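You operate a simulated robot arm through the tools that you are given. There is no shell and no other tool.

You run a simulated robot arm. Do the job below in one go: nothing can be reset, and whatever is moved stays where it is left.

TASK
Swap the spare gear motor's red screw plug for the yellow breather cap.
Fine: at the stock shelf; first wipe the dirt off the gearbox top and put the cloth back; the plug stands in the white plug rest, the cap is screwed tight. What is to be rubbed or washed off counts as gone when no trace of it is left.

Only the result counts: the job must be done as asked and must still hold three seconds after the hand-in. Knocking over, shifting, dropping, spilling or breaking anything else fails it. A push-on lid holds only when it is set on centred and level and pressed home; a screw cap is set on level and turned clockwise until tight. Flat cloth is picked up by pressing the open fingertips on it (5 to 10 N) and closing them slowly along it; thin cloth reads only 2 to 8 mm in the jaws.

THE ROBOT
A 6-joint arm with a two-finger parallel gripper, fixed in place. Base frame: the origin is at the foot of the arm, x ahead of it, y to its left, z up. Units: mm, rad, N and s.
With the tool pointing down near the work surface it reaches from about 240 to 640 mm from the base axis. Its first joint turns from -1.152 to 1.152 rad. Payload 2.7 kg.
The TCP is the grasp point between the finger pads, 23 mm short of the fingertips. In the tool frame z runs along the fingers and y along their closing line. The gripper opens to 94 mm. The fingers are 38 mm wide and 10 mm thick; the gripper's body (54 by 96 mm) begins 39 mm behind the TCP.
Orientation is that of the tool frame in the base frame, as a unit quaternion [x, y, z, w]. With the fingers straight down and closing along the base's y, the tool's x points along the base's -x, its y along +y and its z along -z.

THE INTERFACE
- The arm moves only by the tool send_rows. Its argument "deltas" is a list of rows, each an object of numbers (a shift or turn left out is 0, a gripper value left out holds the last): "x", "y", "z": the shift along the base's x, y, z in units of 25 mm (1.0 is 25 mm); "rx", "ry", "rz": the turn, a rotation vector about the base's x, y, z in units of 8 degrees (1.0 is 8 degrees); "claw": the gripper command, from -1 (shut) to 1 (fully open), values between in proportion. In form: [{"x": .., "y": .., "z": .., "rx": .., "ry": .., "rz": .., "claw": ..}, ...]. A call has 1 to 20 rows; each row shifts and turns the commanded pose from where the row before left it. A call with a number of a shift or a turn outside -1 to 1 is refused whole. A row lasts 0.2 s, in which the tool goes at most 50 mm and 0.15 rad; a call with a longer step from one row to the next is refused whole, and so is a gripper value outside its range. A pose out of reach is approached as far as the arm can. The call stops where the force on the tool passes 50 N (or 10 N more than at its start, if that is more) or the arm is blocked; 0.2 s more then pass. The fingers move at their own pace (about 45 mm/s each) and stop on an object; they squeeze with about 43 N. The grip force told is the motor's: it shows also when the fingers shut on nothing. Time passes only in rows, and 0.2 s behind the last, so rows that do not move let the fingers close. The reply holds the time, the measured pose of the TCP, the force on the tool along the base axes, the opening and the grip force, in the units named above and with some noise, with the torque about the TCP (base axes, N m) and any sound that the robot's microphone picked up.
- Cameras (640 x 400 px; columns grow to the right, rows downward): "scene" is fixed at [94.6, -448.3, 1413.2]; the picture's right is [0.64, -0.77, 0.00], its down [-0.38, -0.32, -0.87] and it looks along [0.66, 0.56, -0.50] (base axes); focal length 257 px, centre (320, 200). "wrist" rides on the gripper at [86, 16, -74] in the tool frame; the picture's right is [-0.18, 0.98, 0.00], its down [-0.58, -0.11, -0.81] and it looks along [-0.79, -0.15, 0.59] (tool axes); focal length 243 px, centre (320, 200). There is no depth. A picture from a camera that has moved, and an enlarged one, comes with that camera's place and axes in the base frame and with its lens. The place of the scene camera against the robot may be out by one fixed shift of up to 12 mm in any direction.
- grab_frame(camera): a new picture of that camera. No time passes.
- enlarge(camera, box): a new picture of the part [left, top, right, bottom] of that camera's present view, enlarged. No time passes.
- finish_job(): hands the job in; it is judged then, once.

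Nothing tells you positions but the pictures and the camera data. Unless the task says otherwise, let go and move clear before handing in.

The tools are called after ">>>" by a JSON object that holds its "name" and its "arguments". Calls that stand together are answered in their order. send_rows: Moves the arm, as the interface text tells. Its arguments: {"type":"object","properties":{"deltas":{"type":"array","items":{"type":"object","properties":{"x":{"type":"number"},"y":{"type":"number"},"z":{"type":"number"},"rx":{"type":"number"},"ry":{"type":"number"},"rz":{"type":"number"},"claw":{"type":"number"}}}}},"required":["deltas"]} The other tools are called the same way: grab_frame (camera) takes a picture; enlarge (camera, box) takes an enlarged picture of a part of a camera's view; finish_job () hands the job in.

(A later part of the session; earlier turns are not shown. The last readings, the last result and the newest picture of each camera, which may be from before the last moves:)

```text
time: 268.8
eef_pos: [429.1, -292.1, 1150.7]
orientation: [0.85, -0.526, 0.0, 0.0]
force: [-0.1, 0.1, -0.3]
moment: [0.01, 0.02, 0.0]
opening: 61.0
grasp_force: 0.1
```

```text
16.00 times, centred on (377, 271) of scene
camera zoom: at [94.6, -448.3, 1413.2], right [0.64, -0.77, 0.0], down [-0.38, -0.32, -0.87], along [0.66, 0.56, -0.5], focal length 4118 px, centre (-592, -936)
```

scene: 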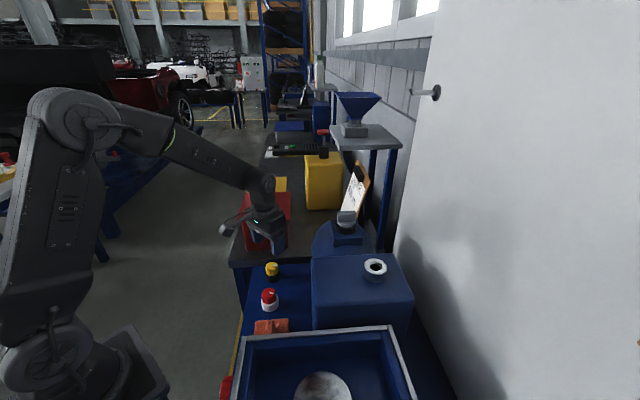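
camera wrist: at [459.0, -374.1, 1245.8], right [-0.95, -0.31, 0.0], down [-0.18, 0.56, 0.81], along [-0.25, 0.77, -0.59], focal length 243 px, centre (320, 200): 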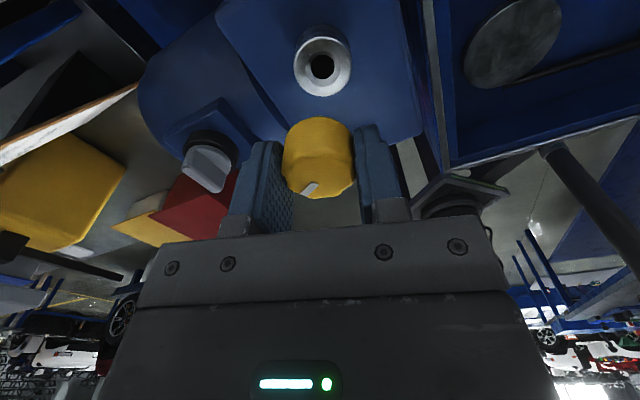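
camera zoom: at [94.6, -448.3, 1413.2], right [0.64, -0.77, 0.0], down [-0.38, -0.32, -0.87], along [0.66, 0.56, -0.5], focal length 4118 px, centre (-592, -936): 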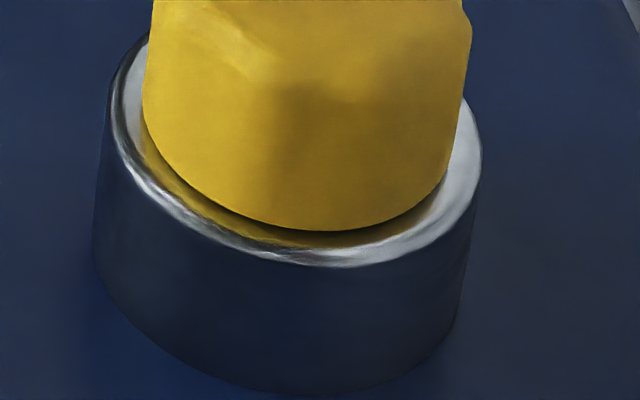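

>>> {"name": "send_rows", "arguments": {"deltas": [{"x": 0.0, "y": 0.016}, {"z": -0.4}, {"z": -0.6}, {"z": -0.6}, {"z": -0.5}, {"z": -0.25}, {"z": -0.1}, {}]}}

>>> {"name": "send_rows", "arguments": {"deltas": [{"claw": -0.05}, {"claw": -0.15}, {"claw": -0.22}, {"claw": -1}, {"claw": -1}, {"claw": -1}, {"claw": -1}]}}

>>> {"name": "send_rows", "arguments": {"deltas": [{"rz": -0.5}, {"rz": -1.0}, {"rz": -1.0}, {"rz": -1.0}, {"rz": -1.0}, {"rz": -1.0}, {"rz": -1.0}, {"rz": -0.5}, {}, {}]}}

>>> {"name": "send_rows", "arguments": {"deltas": [{"rz": -0.5}, {"rz": -1.0}, {"rz": -1.0}, {"rz": -1.0}, {"rz": -1.0}, {"rz": -1.0}, {"rz": -1.0}, {"rz": -0.5}, {}, {}]}}

>>> {"name": "send_rows", "arguments": {"deltas": [{"rz": -0.5}, {"rz": -1.0}, {"rz": -1.0}, {"rz": -1.0}, {"rz": -1.0}, {"rz": -1.0}, {"rz": -1.0}, {"rz": -0.5}, {}, {}]}}

>>> {"name": "send_rows", "arguments": {"deltas": [{"rz": -0.5}, {"rz": -1.0}, {"rz": -1.0}, {"rz": -1.0}, {"rz": -1.0}, {"rz": -1.0}, {"rz": -1.0}, {"rz": -0.5}, {}, {}]}}

>>> {"name": "enlarge", "arguments": {"camera": "wrist", "box": [240, 60, 400, 210]}}

```text
time: 270.6
eef_pos: [428.4, -289.6, 1089.9]
orientation: [0.85, -0.526, 0.0, 0.0]
force: [-0.5, -0.2, -0.6]
moment: [-0.03, 0.0, 0.0]
opening: 61.2
grasp_force: 0.0
```

```text
time: 272.2
eef_pos: [429.6, -290.7, 1089.9]
orientation: [0.85, -0.527, 0.0, 0.0]
force: [-1.9, -0.6, -0.3]
moment: [-0.02, 0.05, -0.01]
opening: 34.5
grasp_force: 42.9
```

```text
time: 274.4
eef_pos: [429.7, -290.9, 1090.0]
orientation: [-0.503, 0.864, 0.0, -0.001]
force: [0.7, 0.9, 0.5]
moment: [0.01, -0.03, 0.01]
opening: 34.6
grasp_force: 43.1
```

```text
time: 276.6
eef_pos: [430.3, -291.6, 1090.0]
orientation: [-0.039, 0.999, 0.0, 0.001]
force: [7.0, -4.7, 0.4]
moment: [-0.18, -0.23, -0.01]
opening: 34.3
grasp_force: 43.3
```

```text
time: 278.8
eef_pos: [429.8, -291.4, 1091.2]
orientation: [0.435, 0.9, 0.0, 0.0]
force: [6.7, -11.0, 1.1]
moment: [-0.34, -0.23, 0.01]
opening: 34.3
grasp_force: 43.5
```

```text
time: 281.0
eef_pos: [428.7, -289.9, 1090.5]
orientation: [0.807, 0.591, 0.0, 0.0]
force: [2.5, -6.1, 3.3]
moment: [-0.16, -0.07, 0.0]
opening: 34.4
grasp_force: 42.4
```

```text
2.67 times, centred on (320, 135) of wrist
camera zoom: at [470.5, -213.3, 1165.5], right [0.88, -0.47, 0.0], down [-0.28, -0.52, 0.81], along [-0.38, -0.71, -0.59], focal length 647 px, centre (320, 373)
```

zoom: 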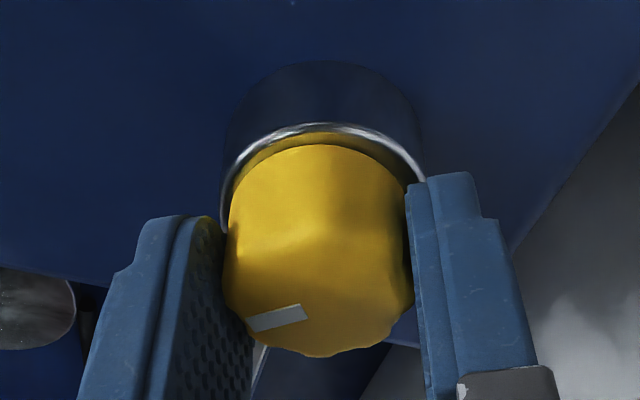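

>>> {"name": "send_rows", "arguments": {"deltas": [{"x": 0.008, "y": -0.02}, {}, {"claw": -0.2}, {"claw": -0.1}, {"claw": 0.05}, {"claw": 0.3}, {"claw": 0.3}, {}]}}

>>> {"name": "enlarge", "arguments": {"camera": "scene", "box": [362, 262, 392, 280]}}

>>> {"name": "enlarge", "arguments": {"camera": "scene", "box": [350, 235, 400, 285]}}

```text
time: 282.8
eef_pos: [429.9, -290.1, 1090.2]
orientation: [0.807, 0.59, 0.0, 0.0]
force: [-0.6, -0.6, 0.6]
moment: [0.01, -0.01, 0.02]
opening: 61.0
grasp_force: 0.1
```

```text
16.00 times, centred on (377, 271) of scene
camera zoom: at [94.6, -448.3, 1413.2], right [0.64, -0.77, 0.0], down [-0.38, -0.32, -0.87], along [0.66, 0.56, -0.5], focal length 4118 px, centre (-592, -936)
```

zoom: 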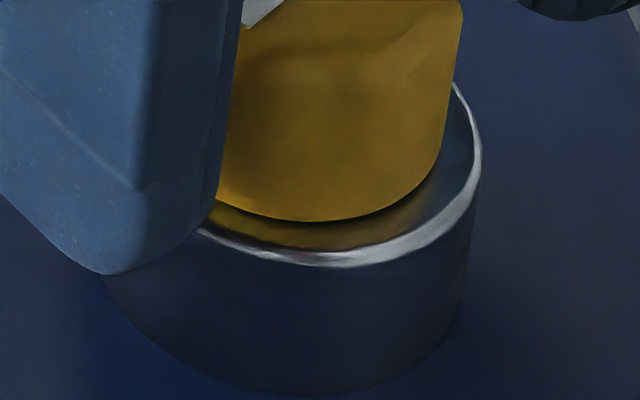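

```text
8.00 times, centred on (375, 260) of scene
camera zoom: at [94.6, -448.3, 1413.2], right [0.64, -0.77, 0.0], down [-0.38, -0.32, -0.87], along [0.66, 0.56, -0.5], focal length 2059 px, centre (-120, -280)
```

zoom: 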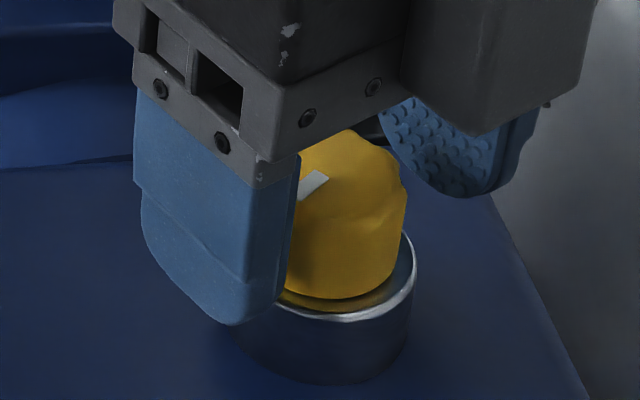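

After that turn the cap shifted about 1 mm sideways and sits slightly higher, which a tight cap shouldn't do. I'll move clear and look closely at how it sits.

>>> {"name": "send_rows", "arguments": {"deltas": [{"z": 0.1}, {"z": 0.3}, {"z": 0.5}, {"z": 0.6}, {"z": 0.6}, {"z": 0.6}, {"z": 0.4}, {}]}}

>>> {"name": "enlarge", "arguments": {"camera": "scene", "box": [362, 262, 392, 280]}}

>>> {"name": "enlarge", "arguments": {"camera": "scene", "box": [350, 235, 400, 285]}}

>>> {"name": "enlarge", "arguments": {"camera": "wrist", "box": [240, 0, 400, 120]}}

```text
time: 284.6
eef_pos: [429.4, -291.7, 1168.2]
orientation: [0.807, 0.591, 0.0, 0.001]
force: [0.0, -0.5, 0.0]
moment: [0.0, 0.03, 0.03]
opening: 61.2
grasp_force: 0.0
```

```text
16.00 times, centred on (377, 271) of scene
camera zoom: at [94.6, -448.3, 1413.2], right [0.64, -0.77, 0.0], down [-0.38, -0.32, -0.87], along [0.66, 0.56, -0.5], focal length 4118 px, centre (-592, -936)
```

zoom: 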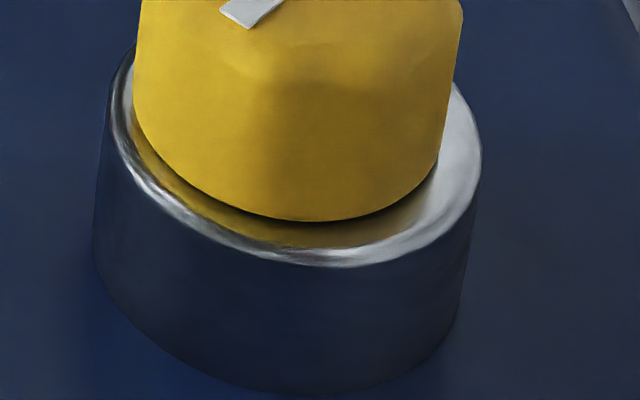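

```text
8.00 times, centred on (375, 260) of scene
camera zoom: at [94.6, -448.3, 1413.2], right [0.64, -0.77, 0.0], down [-0.38, -0.32, -0.87], along [0.66, 0.56, -0.5], focal length 2059 px, centre (-120, -280)
```

zoom: 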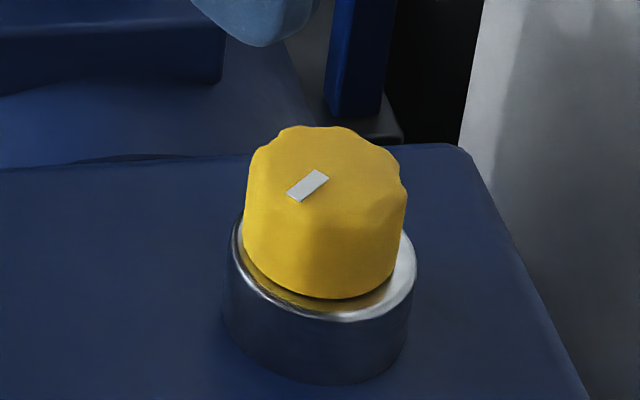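

```text
3.33 times, centred on (320, 60) of wrist
camera zoom: at [470.7, -213.4, 1243.0], right [0.88, -0.47, 0.0], down [-0.28, -0.52, 0.81], along [-0.38, -0.71, -0.59], focal length 809 px, centre (320, 667)
```

zoom: 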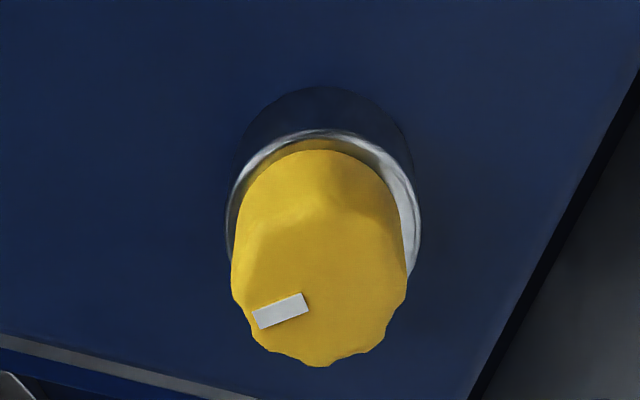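

The cap is now off-centre by about 1.5 mm, so it isn't properly screwed down. I'll look at its offset and lift-test it.

>>> {"name": "send_rows", "arguments": {"deltas": [{"rz": -0.8}, {"rz": -0.9}, {"rz": -0.9}, {"rz": -0.9}, {}]}}

>>> {"name": "enlarge", "arguments": {"camera": "wrist", "box": [240, 0, 400, 120]}}

>>> {"name": "grab_frame", "arguments": {"camera": "wrist"}}

```text
time: 285.8
eef_pos: [429.7, -291.1, 1168.8]
orientation: [0.926, 0.377, 0.001, 0.0]
force: [-0.6, 0.2, -0.3]
moment: [0.06, 0.02, 0.01]
opening: 61.7
grasp_force: 0.1
```

```text
3.33 times, centred on (320, 60) of wrist
camera zoom: at [502.6, -242.4, 1243.2], right [0.55, -0.83, 0.0], down [-0.49, -0.33, 0.81], along [-0.67, -0.45, -0.59], focal length 809 px, centre (320, 667)
```

zoom: 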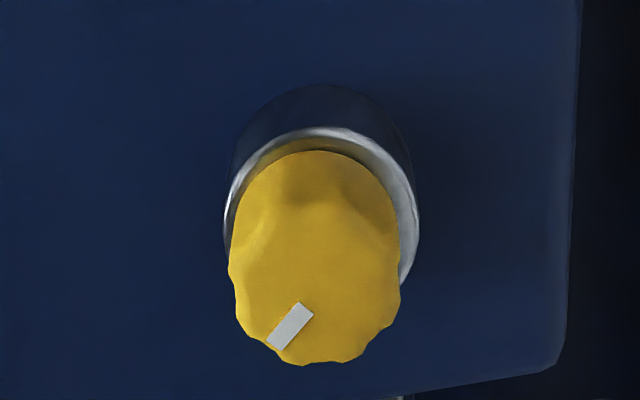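

```text
taken
camera wrist: at [502.6, -242.4, 1243.2], right [0.55, -0.83, 0.0], down [-0.49, -0.33, 0.81], along [-0.67, -0.45, -0.59], focal length 243 px, centre (320, 200)
```

wrist: 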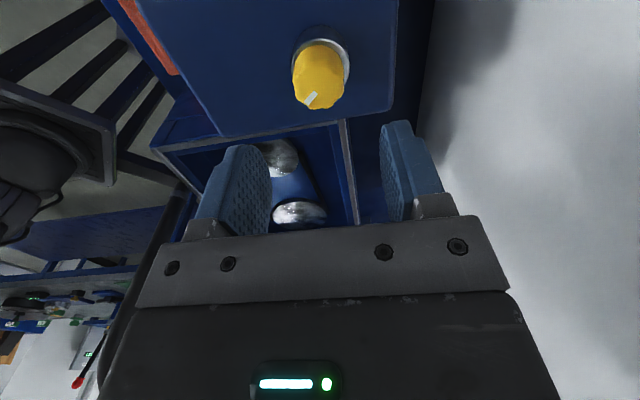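

>>> {"name": "send_rows", "arguments": {"deltas": [{"y": -0.01, "z": -0.4}, {"z": -0.6}, {"z": -0.6}, {"z": -0.6}, {"z": -0.5}, {"z": -0.3}, {"z": -0.14}, {}]}}

>>> {"name": "send_rows", "arguments": {"deltas": [{"claw": -0.05}, {"claw": -0.15}, {"claw": -0.22}, {"claw": -1}, {"claw": -1}, {"claw": -1}, {"claw": -1}]}}

>>> {"name": "send_rows", "arguments": {"deltas": [{"z": 0.04}, {}, {}, {}, {}, {}]}}

>>> {"name": "send_rows", "arguments": {"deltas": [{"z": 0.04}, {}, {}, {}, {}, {}]}}

>>> {"name": "send_rows", "arguments": {"deltas": [{"z": 0.04}, {}, {}, {}, {}, {}]}}

>>> {"name": "enlarge", "arguments": {"camera": "scene", "box": [350, 235, 400, 285]}}

>>> {"name": "enlarge", "arguments": {"camera": "wrist", "box": [240, 60, 400, 210]}}

```text
time: 287.6
eef_pos: [428.7, -290.8, 1089.9]
orientation: [0.926, 0.378, 0.0, 0.0]
force: [-0.1, -0.3, -0.1]
moment: [0.0, -0.02, 0.0]
opening: 61.2
grasp_force: 0.1
```

```text
time: 289.2
eef_pos: [429.9, -290.0, 1090.2]
orientation: [0.926, 0.378, 0.0, 0.0]
force: [-2.1, 1.2, -1.2]
moment: [0.12, 0.14, 0.0]
opening: 34.3
grasp_force: 42.3
```

```text
time: 290.6
eef_pos: [429.9, -291.8, 1090.2]
orientation: [0.926, 0.377, 0.0, 0.0]
force: [0.2, 0.4, -3.1]
moment: [-0.05, -0.01, 0.02]
opening: 34.7
grasp_force: 43.7
```

```text
time: 292.0
eef_pos: [430.4, -291.9, 1091.6]
orientation: [0.926, 0.377, 0.0, 0.0]
force: [0.3, 0.0, -6.6]
moment: [0.04, -0.01, 0.02]
opening: 34.3
grasp_force: 43.1
```

```text
time: 293.4
eef_pos: [429.7, -291.8, 1092.3]
orientation: [0.926, 0.378, 0.001, 0.0]
force: [-0.1, 0.3, -8.1]
moment: [0.01, 0.05, 0.0]
opening: 34.7
grasp_force: 42.8
```

```text
8.00 times, centred on (375, 260) of scene
camera zoom: at [94.7, -448.3, 1413.1], right [0.64, -0.77, 0.0], down [-0.38, -0.32, -0.87], along [0.66, 0.56, -0.5], focal length 2059 px, centre (-120, -280)
```

zoom: 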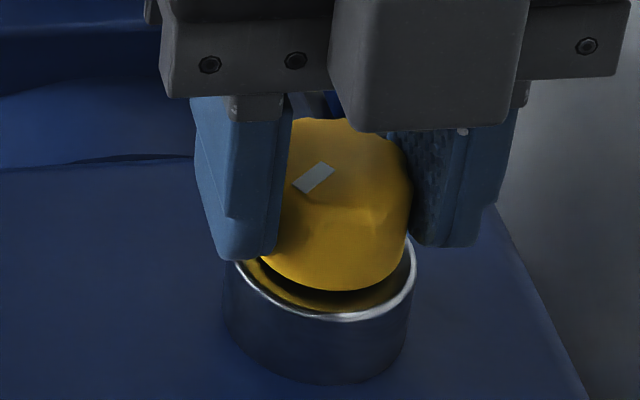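

```text
2.67 times, centred on (320, 135) of wrist
camera zoom: at [502.8, -242.7, 1167.3], right [0.56, -0.83, 0.0], down [-0.49, -0.33, 0.81], along [-0.67, -0.45, -0.59], focal length 647 px, centre (320, 373)
```

zoom: 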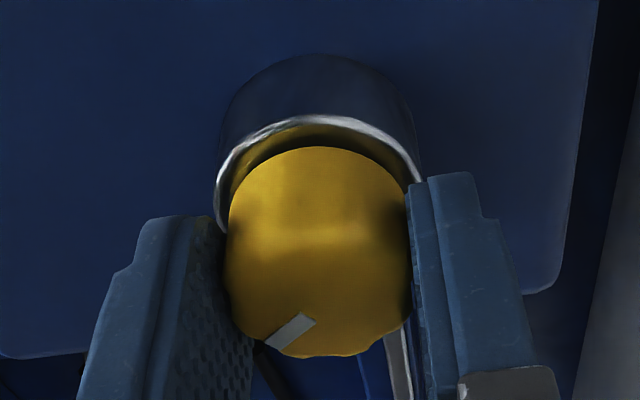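

>>> {"name": "send_rows", "arguments": {"deltas": [{"claw": -0.2}, {"claw": -0.1}, {"claw": 0.05}, {"claw": 0.1}, {}, {}]}}

>>> {"name": "enlarge", "arguments": {"camera": "scene", "box": [362, 262, 392, 280]}}

>>> {"name": "enlarge", "arguments": {"camera": "scene", "box": [350, 235, 400, 285]}}

```text
time: 294.8
eef_pos: [429.3, -290.9, 1093.4]
orientation: [0.926, 0.378, 0.0, 0.0]
force: [0.1, -0.1, 0.0]
moment: [-0.02, 0.0, 0.01]
opening: 51.6
grasp_force: 0.1
```

```text
16.00 times, centred on (377, 271) of scene
camera zoom: at [94.6, -448.3, 1413.2], right [0.64, -0.77, 0.0], down [-0.38, -0.32, -0.87], along [0.66, 0.56, -0.5], focal length 4118 px, centre (-592, -936)
```

zoom: 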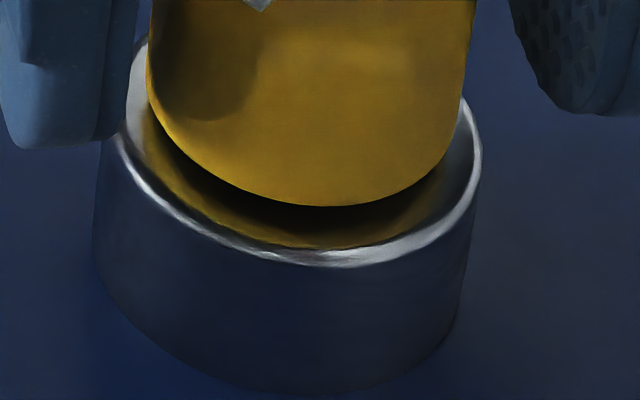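

```text
8.00 times, centred on (375, 260) of scene
camera zoom: at [94.6, -448.3, 1413.2], right [0.64, -0.77, 0.0], down [-0.38, -0.32, -0.87], along [0.66, 0.56, -0.5], focal length 2059 px, centre (-120, -280)
```

zoom: 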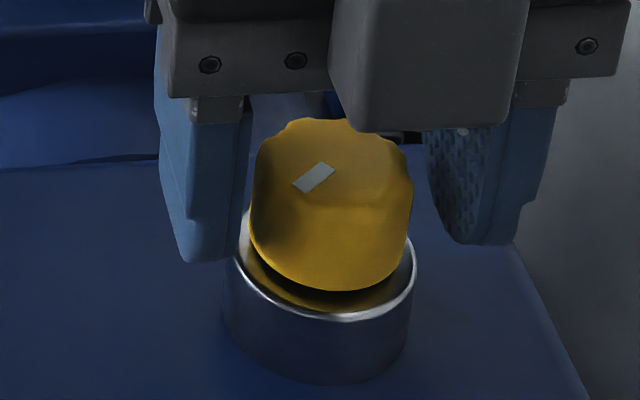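

Released 3 mm up, the cap simply stays there. I'll swing back, regrip at this height, and turn clockwise at constant height to see directly whether the thread pulls it down.

>>> {"name": "send_rows", "arguments": {"deltas": [{"rz": 0.7}, {"rz": 1.0}, {"rz": 1.0}, {"rz": 1.0}, {"rz": 1.0}, {"rz": 1.0}, {"rz": 1.0}, {"rz": 1.0}, {"rz": 1.0}, {"rz": 1.0}, {"rz": 1.0}, {"rz": 1.0}, {"rz": 1.0}, {"rz": 1.0}, {"rz": 1.0}, {"rz": 1.0}, {"rz": 1.0}, {"rz": 1.0}, {"rz": 1.0}, {"rz": 1.0}]}}

>>> {"name": "send_rows", "arguments": {"deltas": [{"rz": 1.0}, {"rz": 1.0}, {"rz": 1.0}, {"rz": 1.0}, {"rz": 1.0}, {"rz": 1.0}, {"rz": 1.0}, {"rz": 1.0}, {"rz": 1.0}, {"rz": 1.0}, {"rz": 1.0}, {"rz": 1.0}, {}]}}

>>> {"name": "enlarge", "arguments": {"camera": "wrist", "box": [240, 60, 400, 210]}}

>>> {"name": "enlarge", "arguments": {"camera": "scene", "box": [350, 235, 400, 285]}}

```text
time: 299.0
eef_pos: [429.7, -291.4, 1092.0]
orientation: [-0.193, 0.981, 0.0, 0.001]
force: [0.3, 0.3, 0.0]
moment: [-0.02, 0.02, 0.03]
opening: 51.5
grasp_force: 0.1
```

```text
time: 301.8
eef_pos: [429.1, -292.0, 1092.7]
orientation: [0.858, -0.514, 0.0, 0.001]
force: [0.6, -0.1, 0.3]
moment: [0.01, -0.02, 0.0]
opening: 51.8
grasp_force: 0.1
```

```text
2.67 times, centred on (320, 135) of wrist
camera zoom: at [455.8, -375.4, 1167.5], right [-0.95, -0.3, 0.0], down [-0.18, 0.56, 0.81], along [-0.24, 0.77, -0.59], focal length 647 px, centre (320, 373)
```

zoom: 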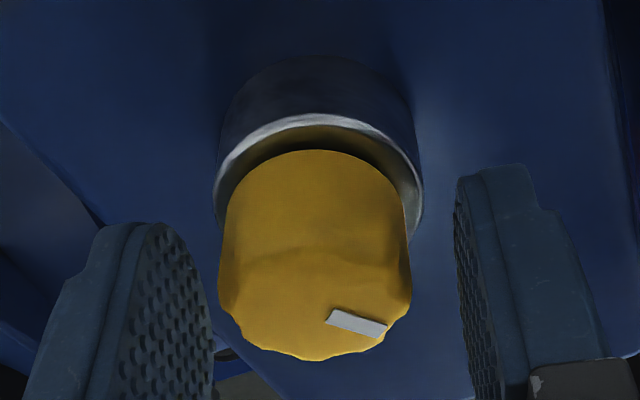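

```text
8.00 times, centred on (375, 260) of scene
camera zoom: at [94.6, -448.3, 1413.2], right [0.64, -0.77, 0.0], down [-0.38, -0.32, -0.87], along [0.66, 0.56, -0.5], focal length 2059 px, centre (-120, -280)
```

zoom: 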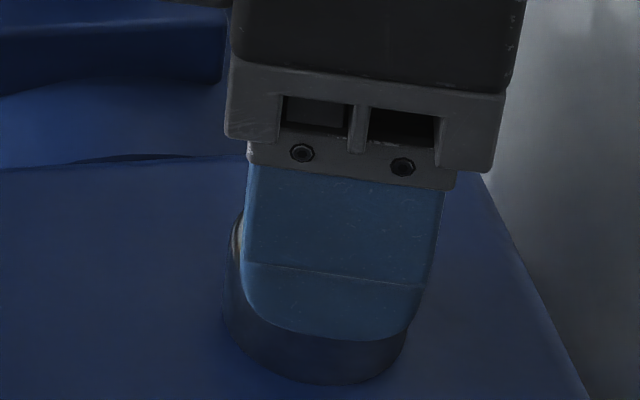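

>>> {"name": "send_rows", "arguments": {"deltas": [{"x": 0.012, "y": 0.026}, {"claw": -0.1}, {"claw": -0.2}, {"claw": -1}, {"claw": -1}, {"claw": -1}, {"claw": -1}]}}

>>> {"name": "send_rows", "arguments": {"deltas": [{"rz": -0.6}, {"rz": -1.0}, {"rz": -1.0}, {"rz": -1.0}, {"rz": -0.6}, {}, {}]}}

>>> {"name": "send_rows", "arguments": {"deltas": [{"rz": -0.6}, {"rz": -1.0}, {"rz": -1.0}, {"rz": -1.0}, {"rz": -0.6}, {}, {}]}}

>>> {"name": "send_rows", "arguments": {"deltas": [{"rz": -0.6}, {"rz": -1.0}, {"rz": -1.0}, {"rz": -1.0}, {"rz": -0.6}, {}, {}]}}

>>> {"name": "enlarge", "arguments": {"camera": "scene", "box": [350, 235, 400, 285]}}

>>> {"name": "enlarge", "arguments": {"camera": "wrist", "box": [240, 60, 400, 210]}}

```text
time: 303.4
eef_pos: [429.7, -290.0, 1093.3]
orientation: [0.857, -0.515, 0.0, 0.0]
force: [0.8, 1.8, -0.4]
moment: [0.03, -0.02, -0.01]
opening: 34.4
grasp_force: 43.5
```

```text
time: 305.0
eef_pos: [430.1, -291.2, 1092.9]
orientation: [-0.671, 0.741, 0.0, -0.001]
force: [-1.1, 0.0, -6.8]
moment: [0.01, -0.02, -0.03]
opening: 34.5
grasp_force: 42.6
```

```text
time: 306.6
eef_pos: [430.1, -291.3, 1093.1]
orientation: [-0.429, 0.903, -0.001, -0.001]
force: [-0.9, -0.1, -6.4]
moment: [0.02, 0.03, -0.03]
opening: 34.5
grasp_force: 42.8
```

```text
time: 308.2
eef_pos: [430.6, -291.4, 1093.6]
orientation: [-0.149, 0.989, 0.0, 0.0]
force: [-0.2, 0.0, -6.4]
moment: [0.03, 0.0, -0.01]
opening: 34.3
grasp_force: 42.8
```

```text
8.00 times, centred on (375, 260) of scene
camera zoom: at [94.7, -448.3, 1413.1], right [0.64, -0.77, 0.0], down [-0.38, -0.32, -0.87], along [0.66, 0.56, -0.5], focal length 2059 px, centre (-120, -280)
```

zoom: 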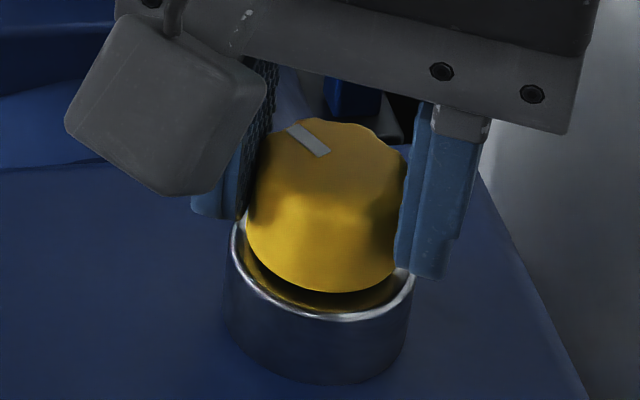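

```text
2.67 times, centred on (320, 135) of wrist
camera zoom: at [342.4, -300.9, 1167.9], right [-0.11, 0.99, 0.0], down [0.59, 0.07, 0.81], along [0.8, 0.09, -0.59], focal length 647 px, centre (320, 373)
```

zoom: 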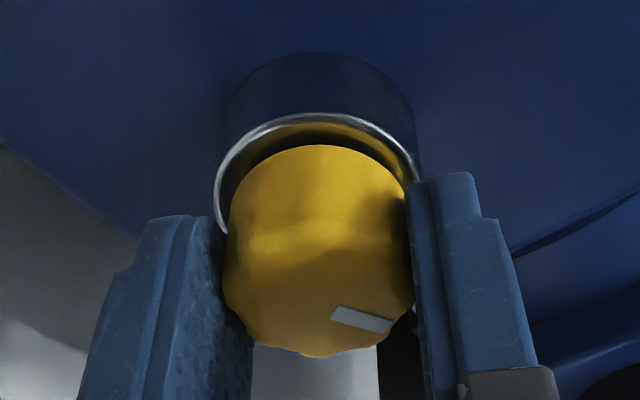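

Now it's clear: turning clockwise above the seat, the thread pulls down with a limited force of about 6.5 N. I must let the tool follow it down, so I'll keep turning while descending at the thread pitch.

>>> {"name": "send_rows", "arguments": {"deltas": [{"rz": -0.6, "z": -0.012}, {"rz": -1.0, "z": -0.006}, {"rz": -1.0, "z": -0.006}, {"rz": -1.0, "z": -0.006}, {"rz": -1.0, "z": -0.006}, {"rz": -1.0, "z": -0.006}, {"rz": -0.6, "z": -0.004}, {}]}}

>>> {"name": "send_rows", "arguments": {"deltas": [{"rz": -0.6, "z": -0.004}, {"rz": -1.0, "z": -0.006}, {"rz": -1.0, "z": -0.006}, {"rz": -1.0, "z": -0.006}, {"rz": -1.0, "z": -0.006}, {"rz": -1.0, "z": -0.006}, {"rz": -0.6, "z": -0.004}, {}]}}

>>> {"name": "send_rows", "arguments": {"deltas": [{"rz": -0.6, "z": -0.004}, {"rz": -1.0, "z": -0.006}, {"rz": -1.0, "z": -0.006}, {"rz": -1.0, "z": -0.006}, {"rz": -1.0, "z": -0.006}, {"rz": -1.0, "z": -0.006}, {"rz": -0.6, "z": -0.004}, {}]}}

>>> {"name": "enlarge", "arguments": {"camera": "scene", "box": [350, 235, 400, 285]}}

>>> {"name": "enlarge", "arguments": {"camera": "wrist", "box": [240, 60, 400, 210]}}

```text
time: 310.0
eef_pos: [431.3, -291.2, 1092.0]
orientation: [0.28, 0.96, 0.0, 0.0]
force: [0.4, 0.4, -4.1]
moment: [-0.02, -0.02, 0.03]
opening: 34.2
grasp_force: 42.7
```

```text
time: 311.8
eef_pos: [428.9, -291.1, 1091.1]
orientation: [0.657, 0.754, 0.0, 0.0]
force: [0.6, -1.5, -1.2]
moment: [-0.11, -0.03, -0.01]
opening: 34.4
grasp_force: 42.6
```

```text
time: 313.6
eef_pos: [429.9, -290.5, 1090.0]
orientation: [0.912, 0.41, 0.0, 0.0]
force: [-2.5, -1.3, 5.1]
moment: [-0.01, 0.11, -0.01]
opening: 34.6
grasp_force: 43.1
```

```text
8.00 times, centred on (375, 260) of scene
camera zoom: at [94.4, -448.2, 1413.2], right [0.64, -0.77, 0.0], down [-0.38, -0.32, -0.87], along [0.66, 0.56, -0.5], focal length 2059 px, centre (-120, -280)
```

zoom: 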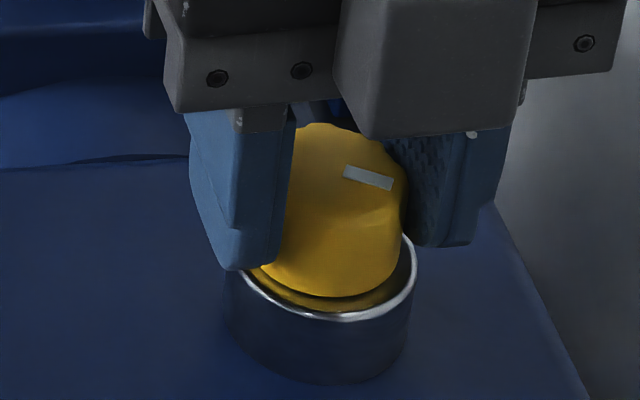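

```text
2.67 times, centred on (320, 135) of wrist
camera zoom: at [499.1, -237.0, 1165.5], right [0.61, -0.79, 0.0], down [-0.47, -0.36, 0.81], along [-0.64, -0.49, -0.59], focal length 647 px, centre (320, 373)
```

zoom: 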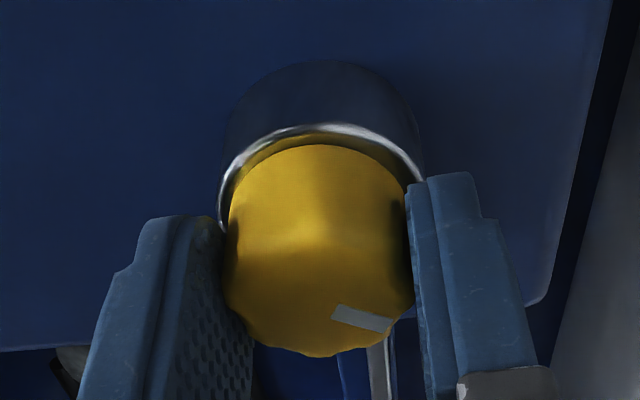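

>>> {"name": "send_rows", "arguments": {"deltas": [{"claw": -0.2}, {"claw": -0.1}, {"claw": 0.05}, {"claw": 0.1}, {}]}}

>>> {"name": "send_rows", "arguments": {"deltas": [{"rz": 0.7}, {"rz": 1.0}, {"rz": 1.0}, {"rz": 1.0}, {"rz": 1.0}, {"rz": 1.0}, {"rz": 1.0}, {"rz": 1.0}, {"rz": 1.0}, {"rz": 1.0}, {"rz": 1.0}, {"rz": 1.0}, {"rz": 1.0}, {"rz": 1.0}, {"rz": 1.0}, {"rz": 1.0}, {"rz": 1.0}, {"rz": 1.0}, {"rz": 1.0}, {"rz": 1.0}]}}

>>> {"name": "send_rows", "arguments": {"deltas": [{"rz": 1.0}, {"rz": 1.0}, {"rz": 1.0}, {"rz": 1.0}, {"rz": 1.0}, {"rz": 1.0}, {"rz": 1.0}, {"rz": 1.0}, {"rz": 1.0}, {"rz": 1.0}, {"rz": 1.0}, {"rz": 0.5}, {}]}}

>>> {"name": "enlarge", "arguments": {"camera": "wrist", "box": [240, 60, 400, 210]}}

```text
time: 314.8
eef_pos: [430.6, -290.7, 1089.5]
orientation: [0.912, 0.41, 0.0, 0.0]
force: [0.1, -0.3, -1.0]
moment: [0.01, 0.0, -0.06]
opening: 51.8
grasp_force: 0.0
```

```text
time: 319.0
eef_pos: [430.7, -290.4, 1090.3]
orientation: [-0.227, 0.974, 0.001, -0.001]
force: [-0.8, 0.5, 0.4]
moment: [0.0, -0.01, 0.0]
opening: 51.6
grasp_force: 0.0
```

```text
time: 321.8
eef_pos: [431.0, -290.2, 1091.2]
orientation: [0.857, -0.515, 0.0, 0.0]
force: [0.6, 0.3, 0.1]
moment: [0.03, 0.04, 0.0]
opening: 51.9
grasp_force: 0.0
```

```text
2.67 times, centred on (320, 135) of wrist
camera zoom: at [456.5, -374.8, 1165.1], right [-0.95, -0.3, 0.0], down [-0.18, 0.56, 0.81], along [-0.24, 0.77, -0.59], focal length 647 px, centre (320, 373)
```

zoom: 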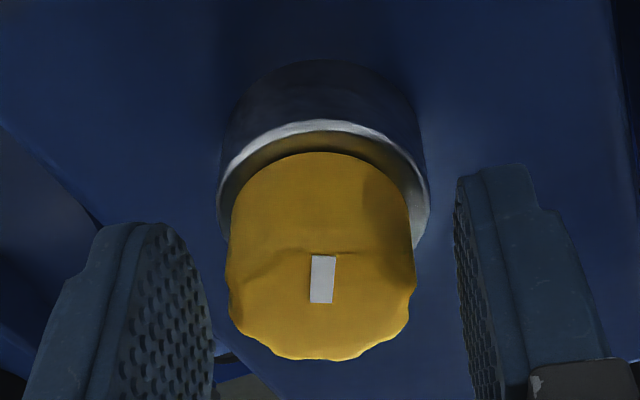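

>>> {"name": "send_rows", "arguments": {"deltas": [{"x": -0.02, "y": -0.004, "z": 0.02}, {"claw": -0.1}, {"claw": -0.2}, {"claw": -1}, {"claw": -1}, {"claw": -1}, {"claw": -1}]}}

>>> {"name": "send_rows", "arguments": {"deltas": [{"rz": -0.6, "z": -0.003}, {"rz": -1.0, "z": -0.004}, {"rz": -1.0, "z": -0.004}, {"rz": -1.0, "z": -0.004}, {"rz": -1.0, "z": -0.004}, {"rz": -1.0, "z": -0.004}, {"rz": -1.0, "z": -0.004}, {"rz": -0.6, "z": -0.003}, {}]}}

>>> {"name": "send_rows", "arguments": {"deltas": [{"rz": -0.6, "z": -0.003}, {"rz": -1.0, "z": -0.004}, {"rz": -1.0, "z": -0.004}, {"rz": -1.0, "z": -0.004}, {"rz": -1.0, "z": -0.004}, {"rz": -1.0, "z": -0.004}, {"rz": -1.0, "z": -0.004}, {"rz": -0.6, "z": -0.003}, {}]}}

>>> {"name": "send_rows", "arguments": {"deltas": [{"rz": -0.6, "z": -0.003}, {"rz": -1.0, "z": -0.004}, {"rz": -1.0, "z": -0.004}, {"rz": -1.0, "z": -0.004}, {"rz": -1.0, "z": -0.004}, {"rz": -1.0, "z": -0.004}, {"rz": -1.0, "z": -0.004}, {"rz": -0.6, "z": -0.003}, {}]}}

>>> {"name": "enlarge", "arguments": {"camera": "wrist", "box": [240, 60, 400, 210]}}

>>> {"name": "enlarge", "arguments": {"camera": "scene", "box": [350, 235, 400, 285]}}

```text
time: 323.4
eef_pos: [429.4, -291.2, 1091.0]
orientation: [0.857, -0.515, -0.001, 0.0]
force: [2.8, 2.2, 0.5]
moment: [0.07, -0.12, -0.01]
opening: 34.6
grasp_force: 43.2
```

```text
time: 325.4
eef_pos: [429.7, -291.4, 1091.2]
orientation: [-0.503, 0.864, -0.001, 0.0]
force: [-2.2, -0.9, 8.9]
moment: [0.09, 0.12, 0.01]
opening: 34.2
grasp_force: 42.8
```

```text
time: 327.4
eef_pos: [428.9, -291.4, 1089.1]
orientation: [-0.023, 1.0, -0.001, 0.001]
force: [0.5, -1.5, 22.1]
moment: [-0.01, 0.14, -0.12]
opening: 34.3
grasp_force: 43.4
```

```text
time: 329.4
eef_pos: [429.5, -290.0, 1090.3]
orientation: [0.461, 0.887, 0.0, 0.002]
force: [-0.9, -1.1, 25.0]
moment: [0.02, 0.14, -0.07]
opening: 34.1
grasp_force: 43.3
```

```text
2.67 times, centred on (320, 135) of wrist
camera zoom: at [392.7, -210.2, 1164.6], right [0.91, 0.41, 0.0], down [0.24, -0.54, 0.81], along [0.34, -0.73, -0.59], focal length 647 px, centre (320, 373)
```

zoom: 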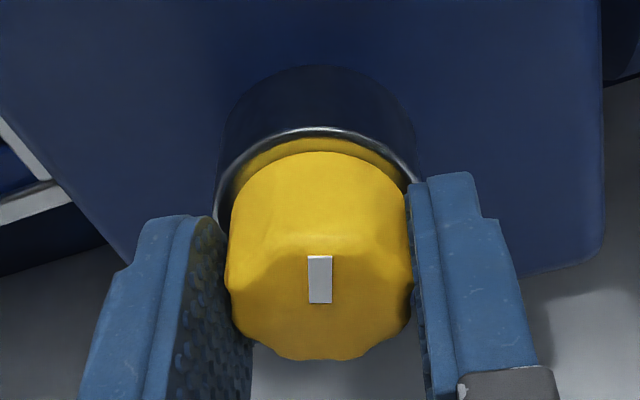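

```text
8.00 times, centred on (375, 260) of scene
camera zoom: at [94.2, -448.0, 1413.3], right [0.64, -0.77, 0.0], down [-0.38, -0.32, -0.87], along [0.66, 0.56, -0.5], focal length 2059 px, centre (-120, -280)
```

zoom: 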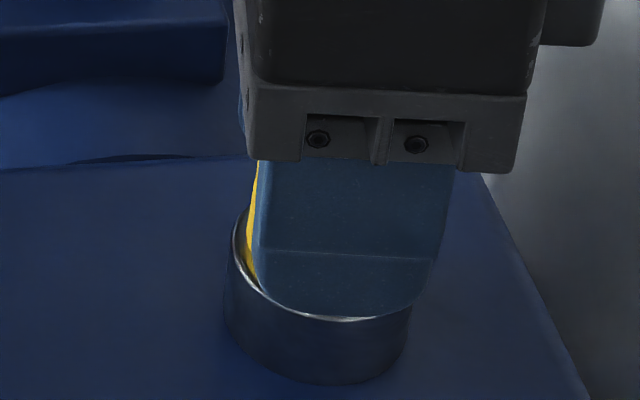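

The cap is seated again, and I'm pressing with 25 N. I'll ease off and give the final clockwise turn with light pressure.

>>> {"name": "send_rows", "arguments": {"deltas": [{"z": 0.06}, {}, {}]}}

>>> {"name": "send_rows", "arguments": {"deltas": [{"rz": -0.5}, {"rz": -0.8}, {"rz": -0.8}, {"rz": -0.8}, {"rz": -0.8}, {"rz": -0.5}, {}, {}]}}

>>> {"name": "send_rows", "arguments": {"deltas": [{"rz": -0.5}, {"rz": -0.8}, {"rz": -0.8}, {"rz": -0.8}, {"rz": -0.8}, {"rz": -0.5}, {}, {}]}}

>>> {"name": "enlarge", "arguments": {"camera": "wrist", "box": [240, 60, 400, 210]}}

>>> {"name": "enlarge", "arguments": {"camera": "scene", "box": [350, 235, 400, 285]}}

```text
time: 330.2
eef_pos: [431.4, -289.1, 1089.7]
orientation: [0.461, 0.888, 0.0, 0.001]
force: [4.2, -0.6, 17.0]
moment: [-0.12, -0.19, 0.02]
opening: 34.7
grasp_force: 43.2
```

```text
time: 332.0
eef_pos: [430.1, -289.4, 1088.4]
orientation: [0.698, 0.716, 0.0, -0.001]
force: [1.2, 0.7, 7.7]
moment: [-0.09, -0.05, 0.0]
opening: 34.5
grasp_force: 43.4
```

```text
time: 333.8
eef_pos: [429.1, -291.2, 1089.7]
orientation: [0.875, 0.484, 0.0, 0.0]
force: [-1.6, -1.1, 6.3]
moment: [-0.09, 0.09, -0.02]
opening: 34.1
grasp_force: 42.9
```

```text
2.67 times, centred on (320, 135) of wrist
camera zoom: at [488.6, -226.3, 1164.7], right [0.74, -0.68, 0.0], down [-0.4, -0.43, 0.81], along [-0.55, -0.59, -0.59], focal length 647 px, centre (320, 373)
```

zoom: 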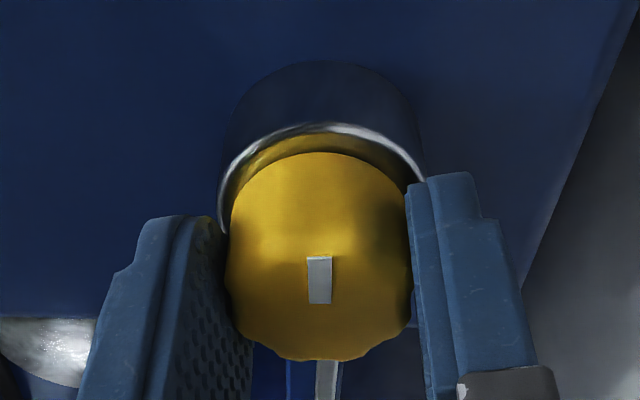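

```text
8.00 times, centred on (375, 260) of scene
camera zoom: at [94.5, -448.2, 1413.2], right [0.64, -0.77, 0.0], down [-0.38, -0.32, -0.87], along [0.66, 0.56, -0.5], focal length 2059 px, centre (-120, -280)
```

zoom: 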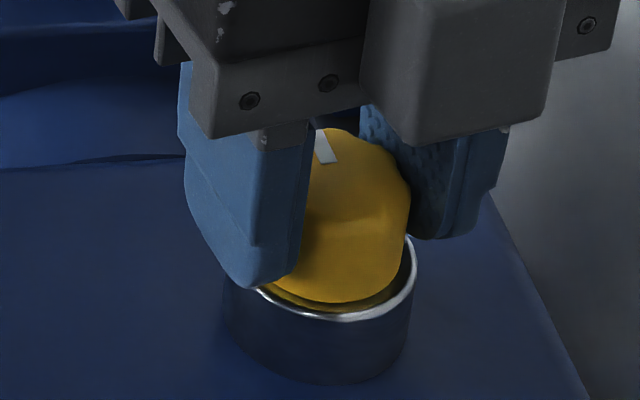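

The cap is home and has been turned about 180° past seat contact. I'll release without any upward pull and verify.

>>> {"name": "send_rows", "arguments": {"deltas": [{"claw": -0.22}, {"claw": -0.15}, {"claw": -0.05}, {"claw": 0.1}, {"claw": 0.3}, {}, {}]}}

>>> {"name": "send_rows", "arguments": {"deltas": [{"z": 0.1}, {"z": 0.3}, {"z": 0.5}, {"z": 0.6}, {"z": 0.6}, {"z": 0.6}, {"z": 0.4}, {}]}}

>>> {"name": "enlarge", "arguments": {"camera": "scene", "box": [362, 262, 392, 280]}}

>>> {"name": "enlarge", "arguments": {"camera": "scene", "box": [350, 235, 400, 285]}}

>>> {"name": "enlarge", "arguments": {"camera": "wrist", "box": [240, 0, 400, 120]}}

```text
time: 335.4
eef_pos: [429.8, -290.9, 1091.0]
orientation: [0.875, 0.485, 0.0, 0.0]
force: [-0.3, 0.3, 1.0]
moment: [0.05, -0.01, 0.0]
opening: 61.3
grasp_force: 0.1
```

```text
time: 337.2
eef_pos: [429.2, -290.9, 1167.7]
orientation: [0.874, 0.485, -0.001, 0.0]
force: [0.3, -0.9, -0.2]
moment: [0.0, 0.04, -0.03]
opening: 61.0
grasp_force: 0.0
```

```text
16.00 times, centred on (377, 271) of scene
camera zoom: at [94.6, -448.3, 1413.2], right [0.64, -0.77, 0.0], down [-0.38, -0.32, -0.87], along [0.66, 0.56, -0.5], focal length 4118 px, centre (-592, -936)
```

zoom: 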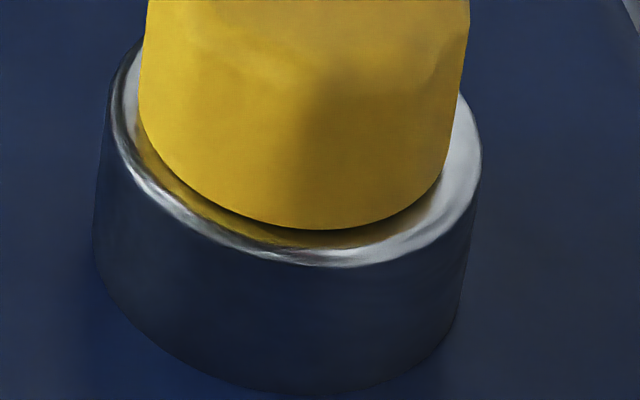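

```text
8.00 times, centred on (375, 260) of scene
camera zoom: at [94.6, -448.3, 1413.2], right [0.64, -0.77, 0.0], down [-0.38, -0.32, -0.87], along [0.66, 0.56, -0.5], focal length 2059 px, centre (-120, -280)
```

zoom: 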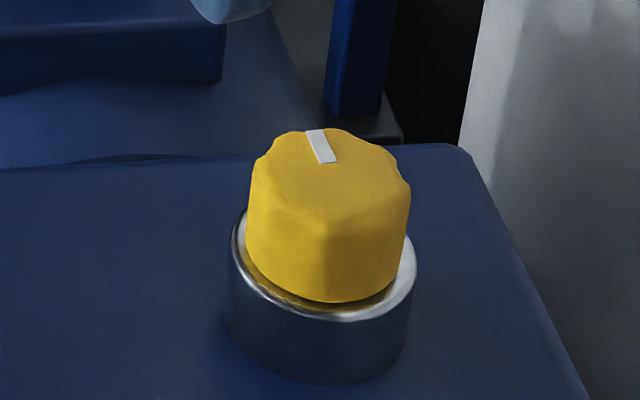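

```text
3.33 times, centred on (320, 60) of wrist
camera zoom: at [488.5, -226.2, 1242.5], right [0.74, -0.68, 0.0], down [-0.4, -0.44, 0.81], along [-0.55, -0.59, -0.59], focal length 809 px, centre (320, 667)
```

zoom: 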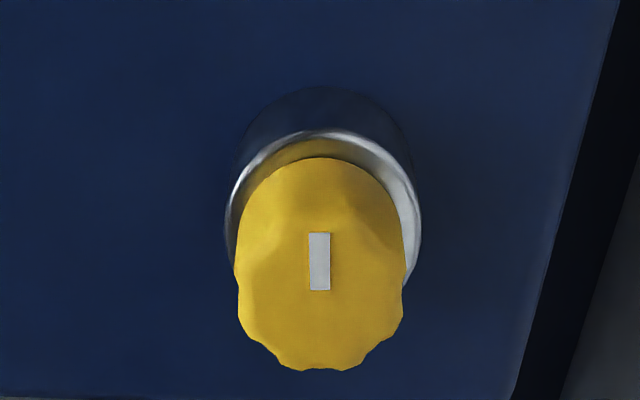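

The cap is down and nearly centred. As a last check I'll compare its loosening behaviour with the tight plug's, which turned 50°+ before any upward push. I'll regrip, turn back a little, then re-tighten.

>>> {"name": "send_rows", "arguments": {"deltas": [{"z": -0.4}, {"z": -0.6}, {"z": -0.6}, {"z": -0.6}, {"z": -0.5}, {"z": -0.28}, {"z": -0.12}, {}]}}

>>> {"name": "send_rows", "arguments": {"deltas": [{"claw": -0.05}, {"claw": -0.15}, {"claw": -0.22}, {"claw": -1}, {"claw": -1}, {"claw": -1}, {"claw": -1}]}}

>>> {"name": "send_rows", "arguments": {"deltas": [{"rz": 0.5}, {"rz": 0.5}, {"rz": 0.5}, {}, {}]}}

>>> {"name": "send_rows", "arguments": {"deltas": [{"rz": 0.5}, {"rz": 0.5}, {"rz": 0.5}, {}, {}]}}

>>> {"name": "send_rows", "arguments": {"deltas": [{"rz": 0.5}, {"rz": 0.5}, {"rz": 0.5}, {}, {}]}}

>>> {"name": "send_rows", "arguments": {"deltas": [{"rz": 0.5}, {"rz": 0.5}, {"rz": 0.5}, {}, {}]}}

```text
time: 339.0
eef_pos: [429.7, -291.4, 1089.4]
orientation: [0.875, 0.484, -0.001, 0.0]
force: [-1.0, -0.2, 0.6]
moment: [-0.02, 0.0, 0.01]
opening: 60.9
grasp_force: 0.0
```

```text
time: 340.6
eef_pos: [429.4, -290.7, 1089.4]
orientation: [0.875, 0.485, -0.001, 0.0]
force: [-1.6, 1.0, -0.2]
moment: [0.04, 0.07, 0.0]
opening: 34.1
grasp_force: 43.1
```

```text
time: 341.8
eef_pos: [429.8, -290.8, 1090.8]
orientation: [0.819, 0.574, 0.0, 0.0]
force: [-0.5, -0.5, 0.7]
moment: [-0.04, 0.01, 0.02]
opening: 34.3
grasp_force: 43.0
```

```text
time: 343.0
eef_pos: [430.0, -290.4, 1089.9]
orientation: [0.755, 0.656, 0.0, 0.0]
force: [-0.5, 0.2, 2.2]
moment: [-0.02, 0.01, 0.04]
opening: 34.3
grasp_force: 42.7
```

```text
time: 344.2
eef_pos: [429.0, -289.1, 1089.5]
orientation: [0.682, 0.732, 0.001, 0.0]
force: [-0.9, 0.5, 2.6]
moment: [0.03, -0.01, 0.06]
opening: 34.4
grasp_force: 43.1
```

```text
time: 345.4
eef_pos: [429.1, -290.0, 1090.0]
orientation: [0.602, 0.798, 0.0, 0.0]
force: [-0.1, -1.3, 4.0]
moment: [0.01, 0.0, 0.0]
opening: 34.6
grasp_force: 42.9
```

Loosening gives an immediate upward push, unlike the tight plug, so preload may be missing. I'll turn clockwise again in small steps at fixed height and read force and torque.

>>> {"name": "send_rows", "arguments": {"deltas": [{"rz": -0.8}, {"rz": -0.8}, {"rz": -0.8}, {}, {}]}}

>>> {"name": "send_rows", "arguments": {"deltas": [{"rz": -0.8}, {"rz": -0.8}, {"rz": -0.8}, {}, {}]}}

>>> {"name": "send_rows", "arguments": {"deltas": [{"rz": -0.8}, {"rz": -0.8}, {"rz": -0.8}, {}, {}]}}

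>>> {"name": "send_rows", "arguments": {"deltas": [{"rz": -0.8}, {"rz": -0.8}, {"rz": -0.8}, {}, {}]}}

>>> {"name": "enlarge", "arguments": {"camera": "wrist", "box": [240, 60, 400, 210]}}

>>> {"name": "enlarge", "arguments": {"camera": "scene", "box": [350, 235, 400, 285]}}

```text
time: 346.6
eef_pos: [430.2, -289.5, 1090.3]
orientation: [0.728, 0.686, 0.0, 0.0]
force: [0.4, 0.6, 4.3]
moment: [-0.01, 0.01, -0.03]
opening: 34.2
grasp_force: 42.5
```

```text
time: 347.8
eef_pos: [429.0, -291.4, 1089.1]
orientation: [0.831, 0.556, 0.001, 0.0]
force: [-1.0, -1.0, 6.7]
moment: [-0.03, 0.05, -0.03]
opening: 34.3
grasp_force: 42.8
```

```text
time: 349.0
eef_pos: [430.4, -290.7, 1090.7]
orientation: [0.912, 0.409, -0.001, 0.0]
force: [1.9, 0.3, 4.1]
moment: [-0.03, -0.02, -0.01]
opening: 34.4
grasp_force: 43.4
```

```text
time: 350.2
eef_pos: [430.3, -290.8, 1090.8]
orientation: [0.968, 0.252, -0.001, 0.0]
force: [2.4, 0.8, 3.8]
moment: [0.0, -0.02, -0.02]
opening: 34.4
grasp_force: 42.7
```

```text
2.67 times, centred on (320, 135) of wrist
camera zoom: at [512.6, -262.9, 1164.8], right [0.32, -0.95, 0.0], down [-0.56, -0.19, 0.81], along [-0.76, -0.26, -0.59], focal length 647 px, centre (320, 373)
```

zoom: 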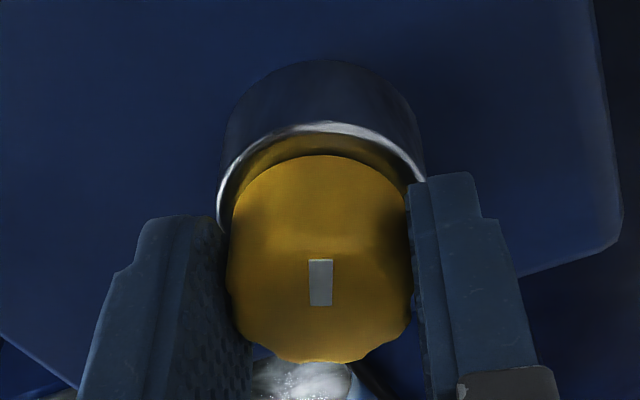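

```text
8.00 times, centred on (375, 260) of scene
camera zoom: at [94.6, -448.2, 1413.2], right [0.64, -0.77, 0.0], down [-0.38, -0.32, -0.87], along [0.66, 0.56, -0.5], focal length 2059 px, centre (-120, -280)
```

zoom: 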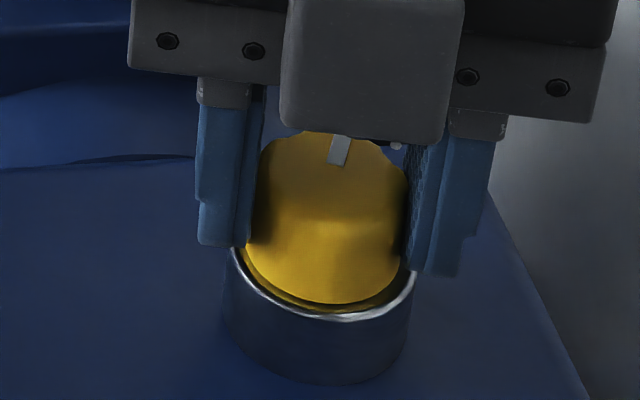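

The loosening force matches the plug's within noise, and the cap sits at or slightly below the plug's old height after more clockwise turning. I'll cancel the small side load, give a final clockwise nudge, and release gently.

>>> {"name": "send_rows", "arguments": {"deltas": [{"x": 0.01, "y": 0.003}, {"rz": -0.5}, {"rz": -0.5}, {}, {}]}}

>>> {"name": "send_rows", "arguments": {"deltas": [{"rz": -0.8}, {"rz": -0.8}, {"rz": -0.8}, {}, {}]}}

```text
time: 351.4
eef_pos: [429.2, -291.1, 1089.7]
orientation: [0.983, 0.184, 0.0, 0.0]
force: [2.6, 0.1, -1.7]
moment: [-0.02, -0.08, -0.01]
opening: 34.4
grasp_force: 42.8
```

```text
time: 352.6
eef_pos: [429.0, -290.8, 1090.1]
orientation: [1.0, 0.017, -0.001, 0.001]
force: [0.2, -1.9, -0.5]
moment: [-0.07, -0.03, 0.0]
opening: 34.1
grasp_force: 43.1
```

>>> {"name": "send_rows", "arguments": {"deltas": [{"rz": -0.8}, {"rz": -0.8}, {"rz": -0.8}, {}, {}]}}

>>> {"name": "send_rows", "arguments": {"deltas": [{"rz": -0.8}, {"rz": -0.8}, {"rz": -0.8}, {}, {}]}}

>>> {"name": "send_rows", "arguments": {"deltas": [{"rz": -0.8}, {"rz": -0.8}, {"rz": -0.8}, {}, {}]}}

>>> {"name": "enlarge", "arguments": {"camera": "wrist", "box": [240, 60, 400, 210]}}

>>> {"name": "enlarge", "arguments": {"camera": "scene", "box": [350, 235, 400, 285]}}

```text
time: 353.8
eef_pos: [430.0, -291.2, 1089.7]
orientation: [0.989, -0.149, 0.0, -0.001]
force: [2.5, -3.3, 0.0]
moment: [-0.12, -0.05, 0.0]
opening: 34.5
grasp_force: 43.4
```

```text
time: 354.4
eef_pos: [429.2, -292.9, 1091.7]
orientation: [0.981, -0.194, 0.006, -0.012]
force: [4.1, 7.6, 2.6]
moment: [0.25, -0.16, -0.03]
opening: 34.3
grasp_force: 43.0
out of reach, approached as far as the arm can: row 1, 2
stopped in row 2: the force on the tool passed its limit at 53 N (the readings are from after the stop); the commanded pose is now the measured one
```

```text
time: 354.9
eef_pos: [427.9, -295.6, 1091.5]
orientation: [0.978, -0.205, 0.016, -0.027]
force: [4.3, 10.3, 3.3]
moment: [0.24, -0.09, -0.02]
opening: 34.6
grasp_force: 43.0
out of reach, approached as far as the arm can: row 1, 2
stopped in row 2: the force on the tool passed its limit at 90 N (the readings are from after the stop); the commanded pose is now the measured one
```

```text
2.67 times, centred on (320, 135) of wrist
camera zoom: at [497.4, -347.6, 1166.9], right [-0.56, -0.83, -0.06], down [-0.52, 0.29, 0.8], along [-0.64, 0.48, -0.6], focal length 647 px, centre (320, 373)
```

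zoom: 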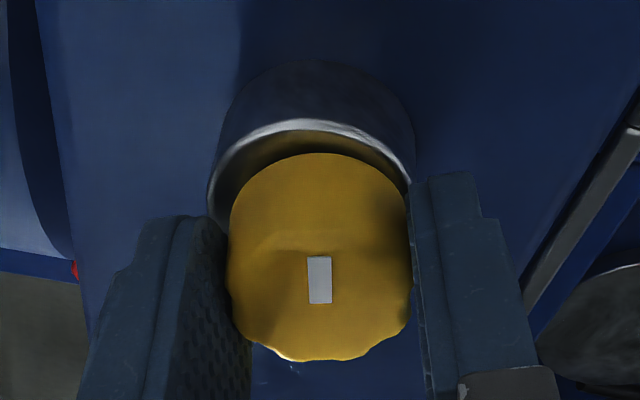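

```text
8.00 times, centred on (375, 260) of scene
camera zoom: at [94.7, -447.9, 1413.3], right [0.64, -0.77, 0.0], down [-0.38, -0.32, -0.87], along [0.66, 0.56, -0.5], focal length 2059 px, centre (-120, -280)
```

zoom: 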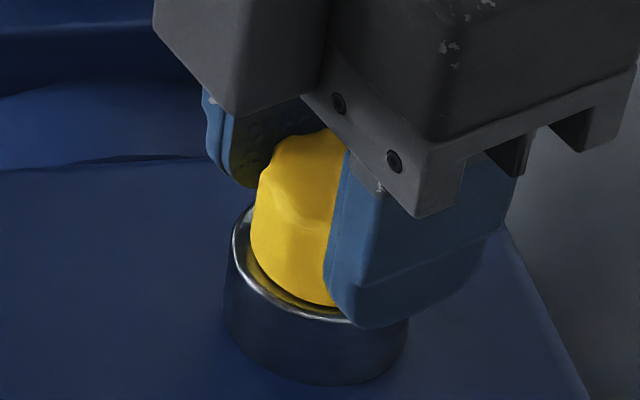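

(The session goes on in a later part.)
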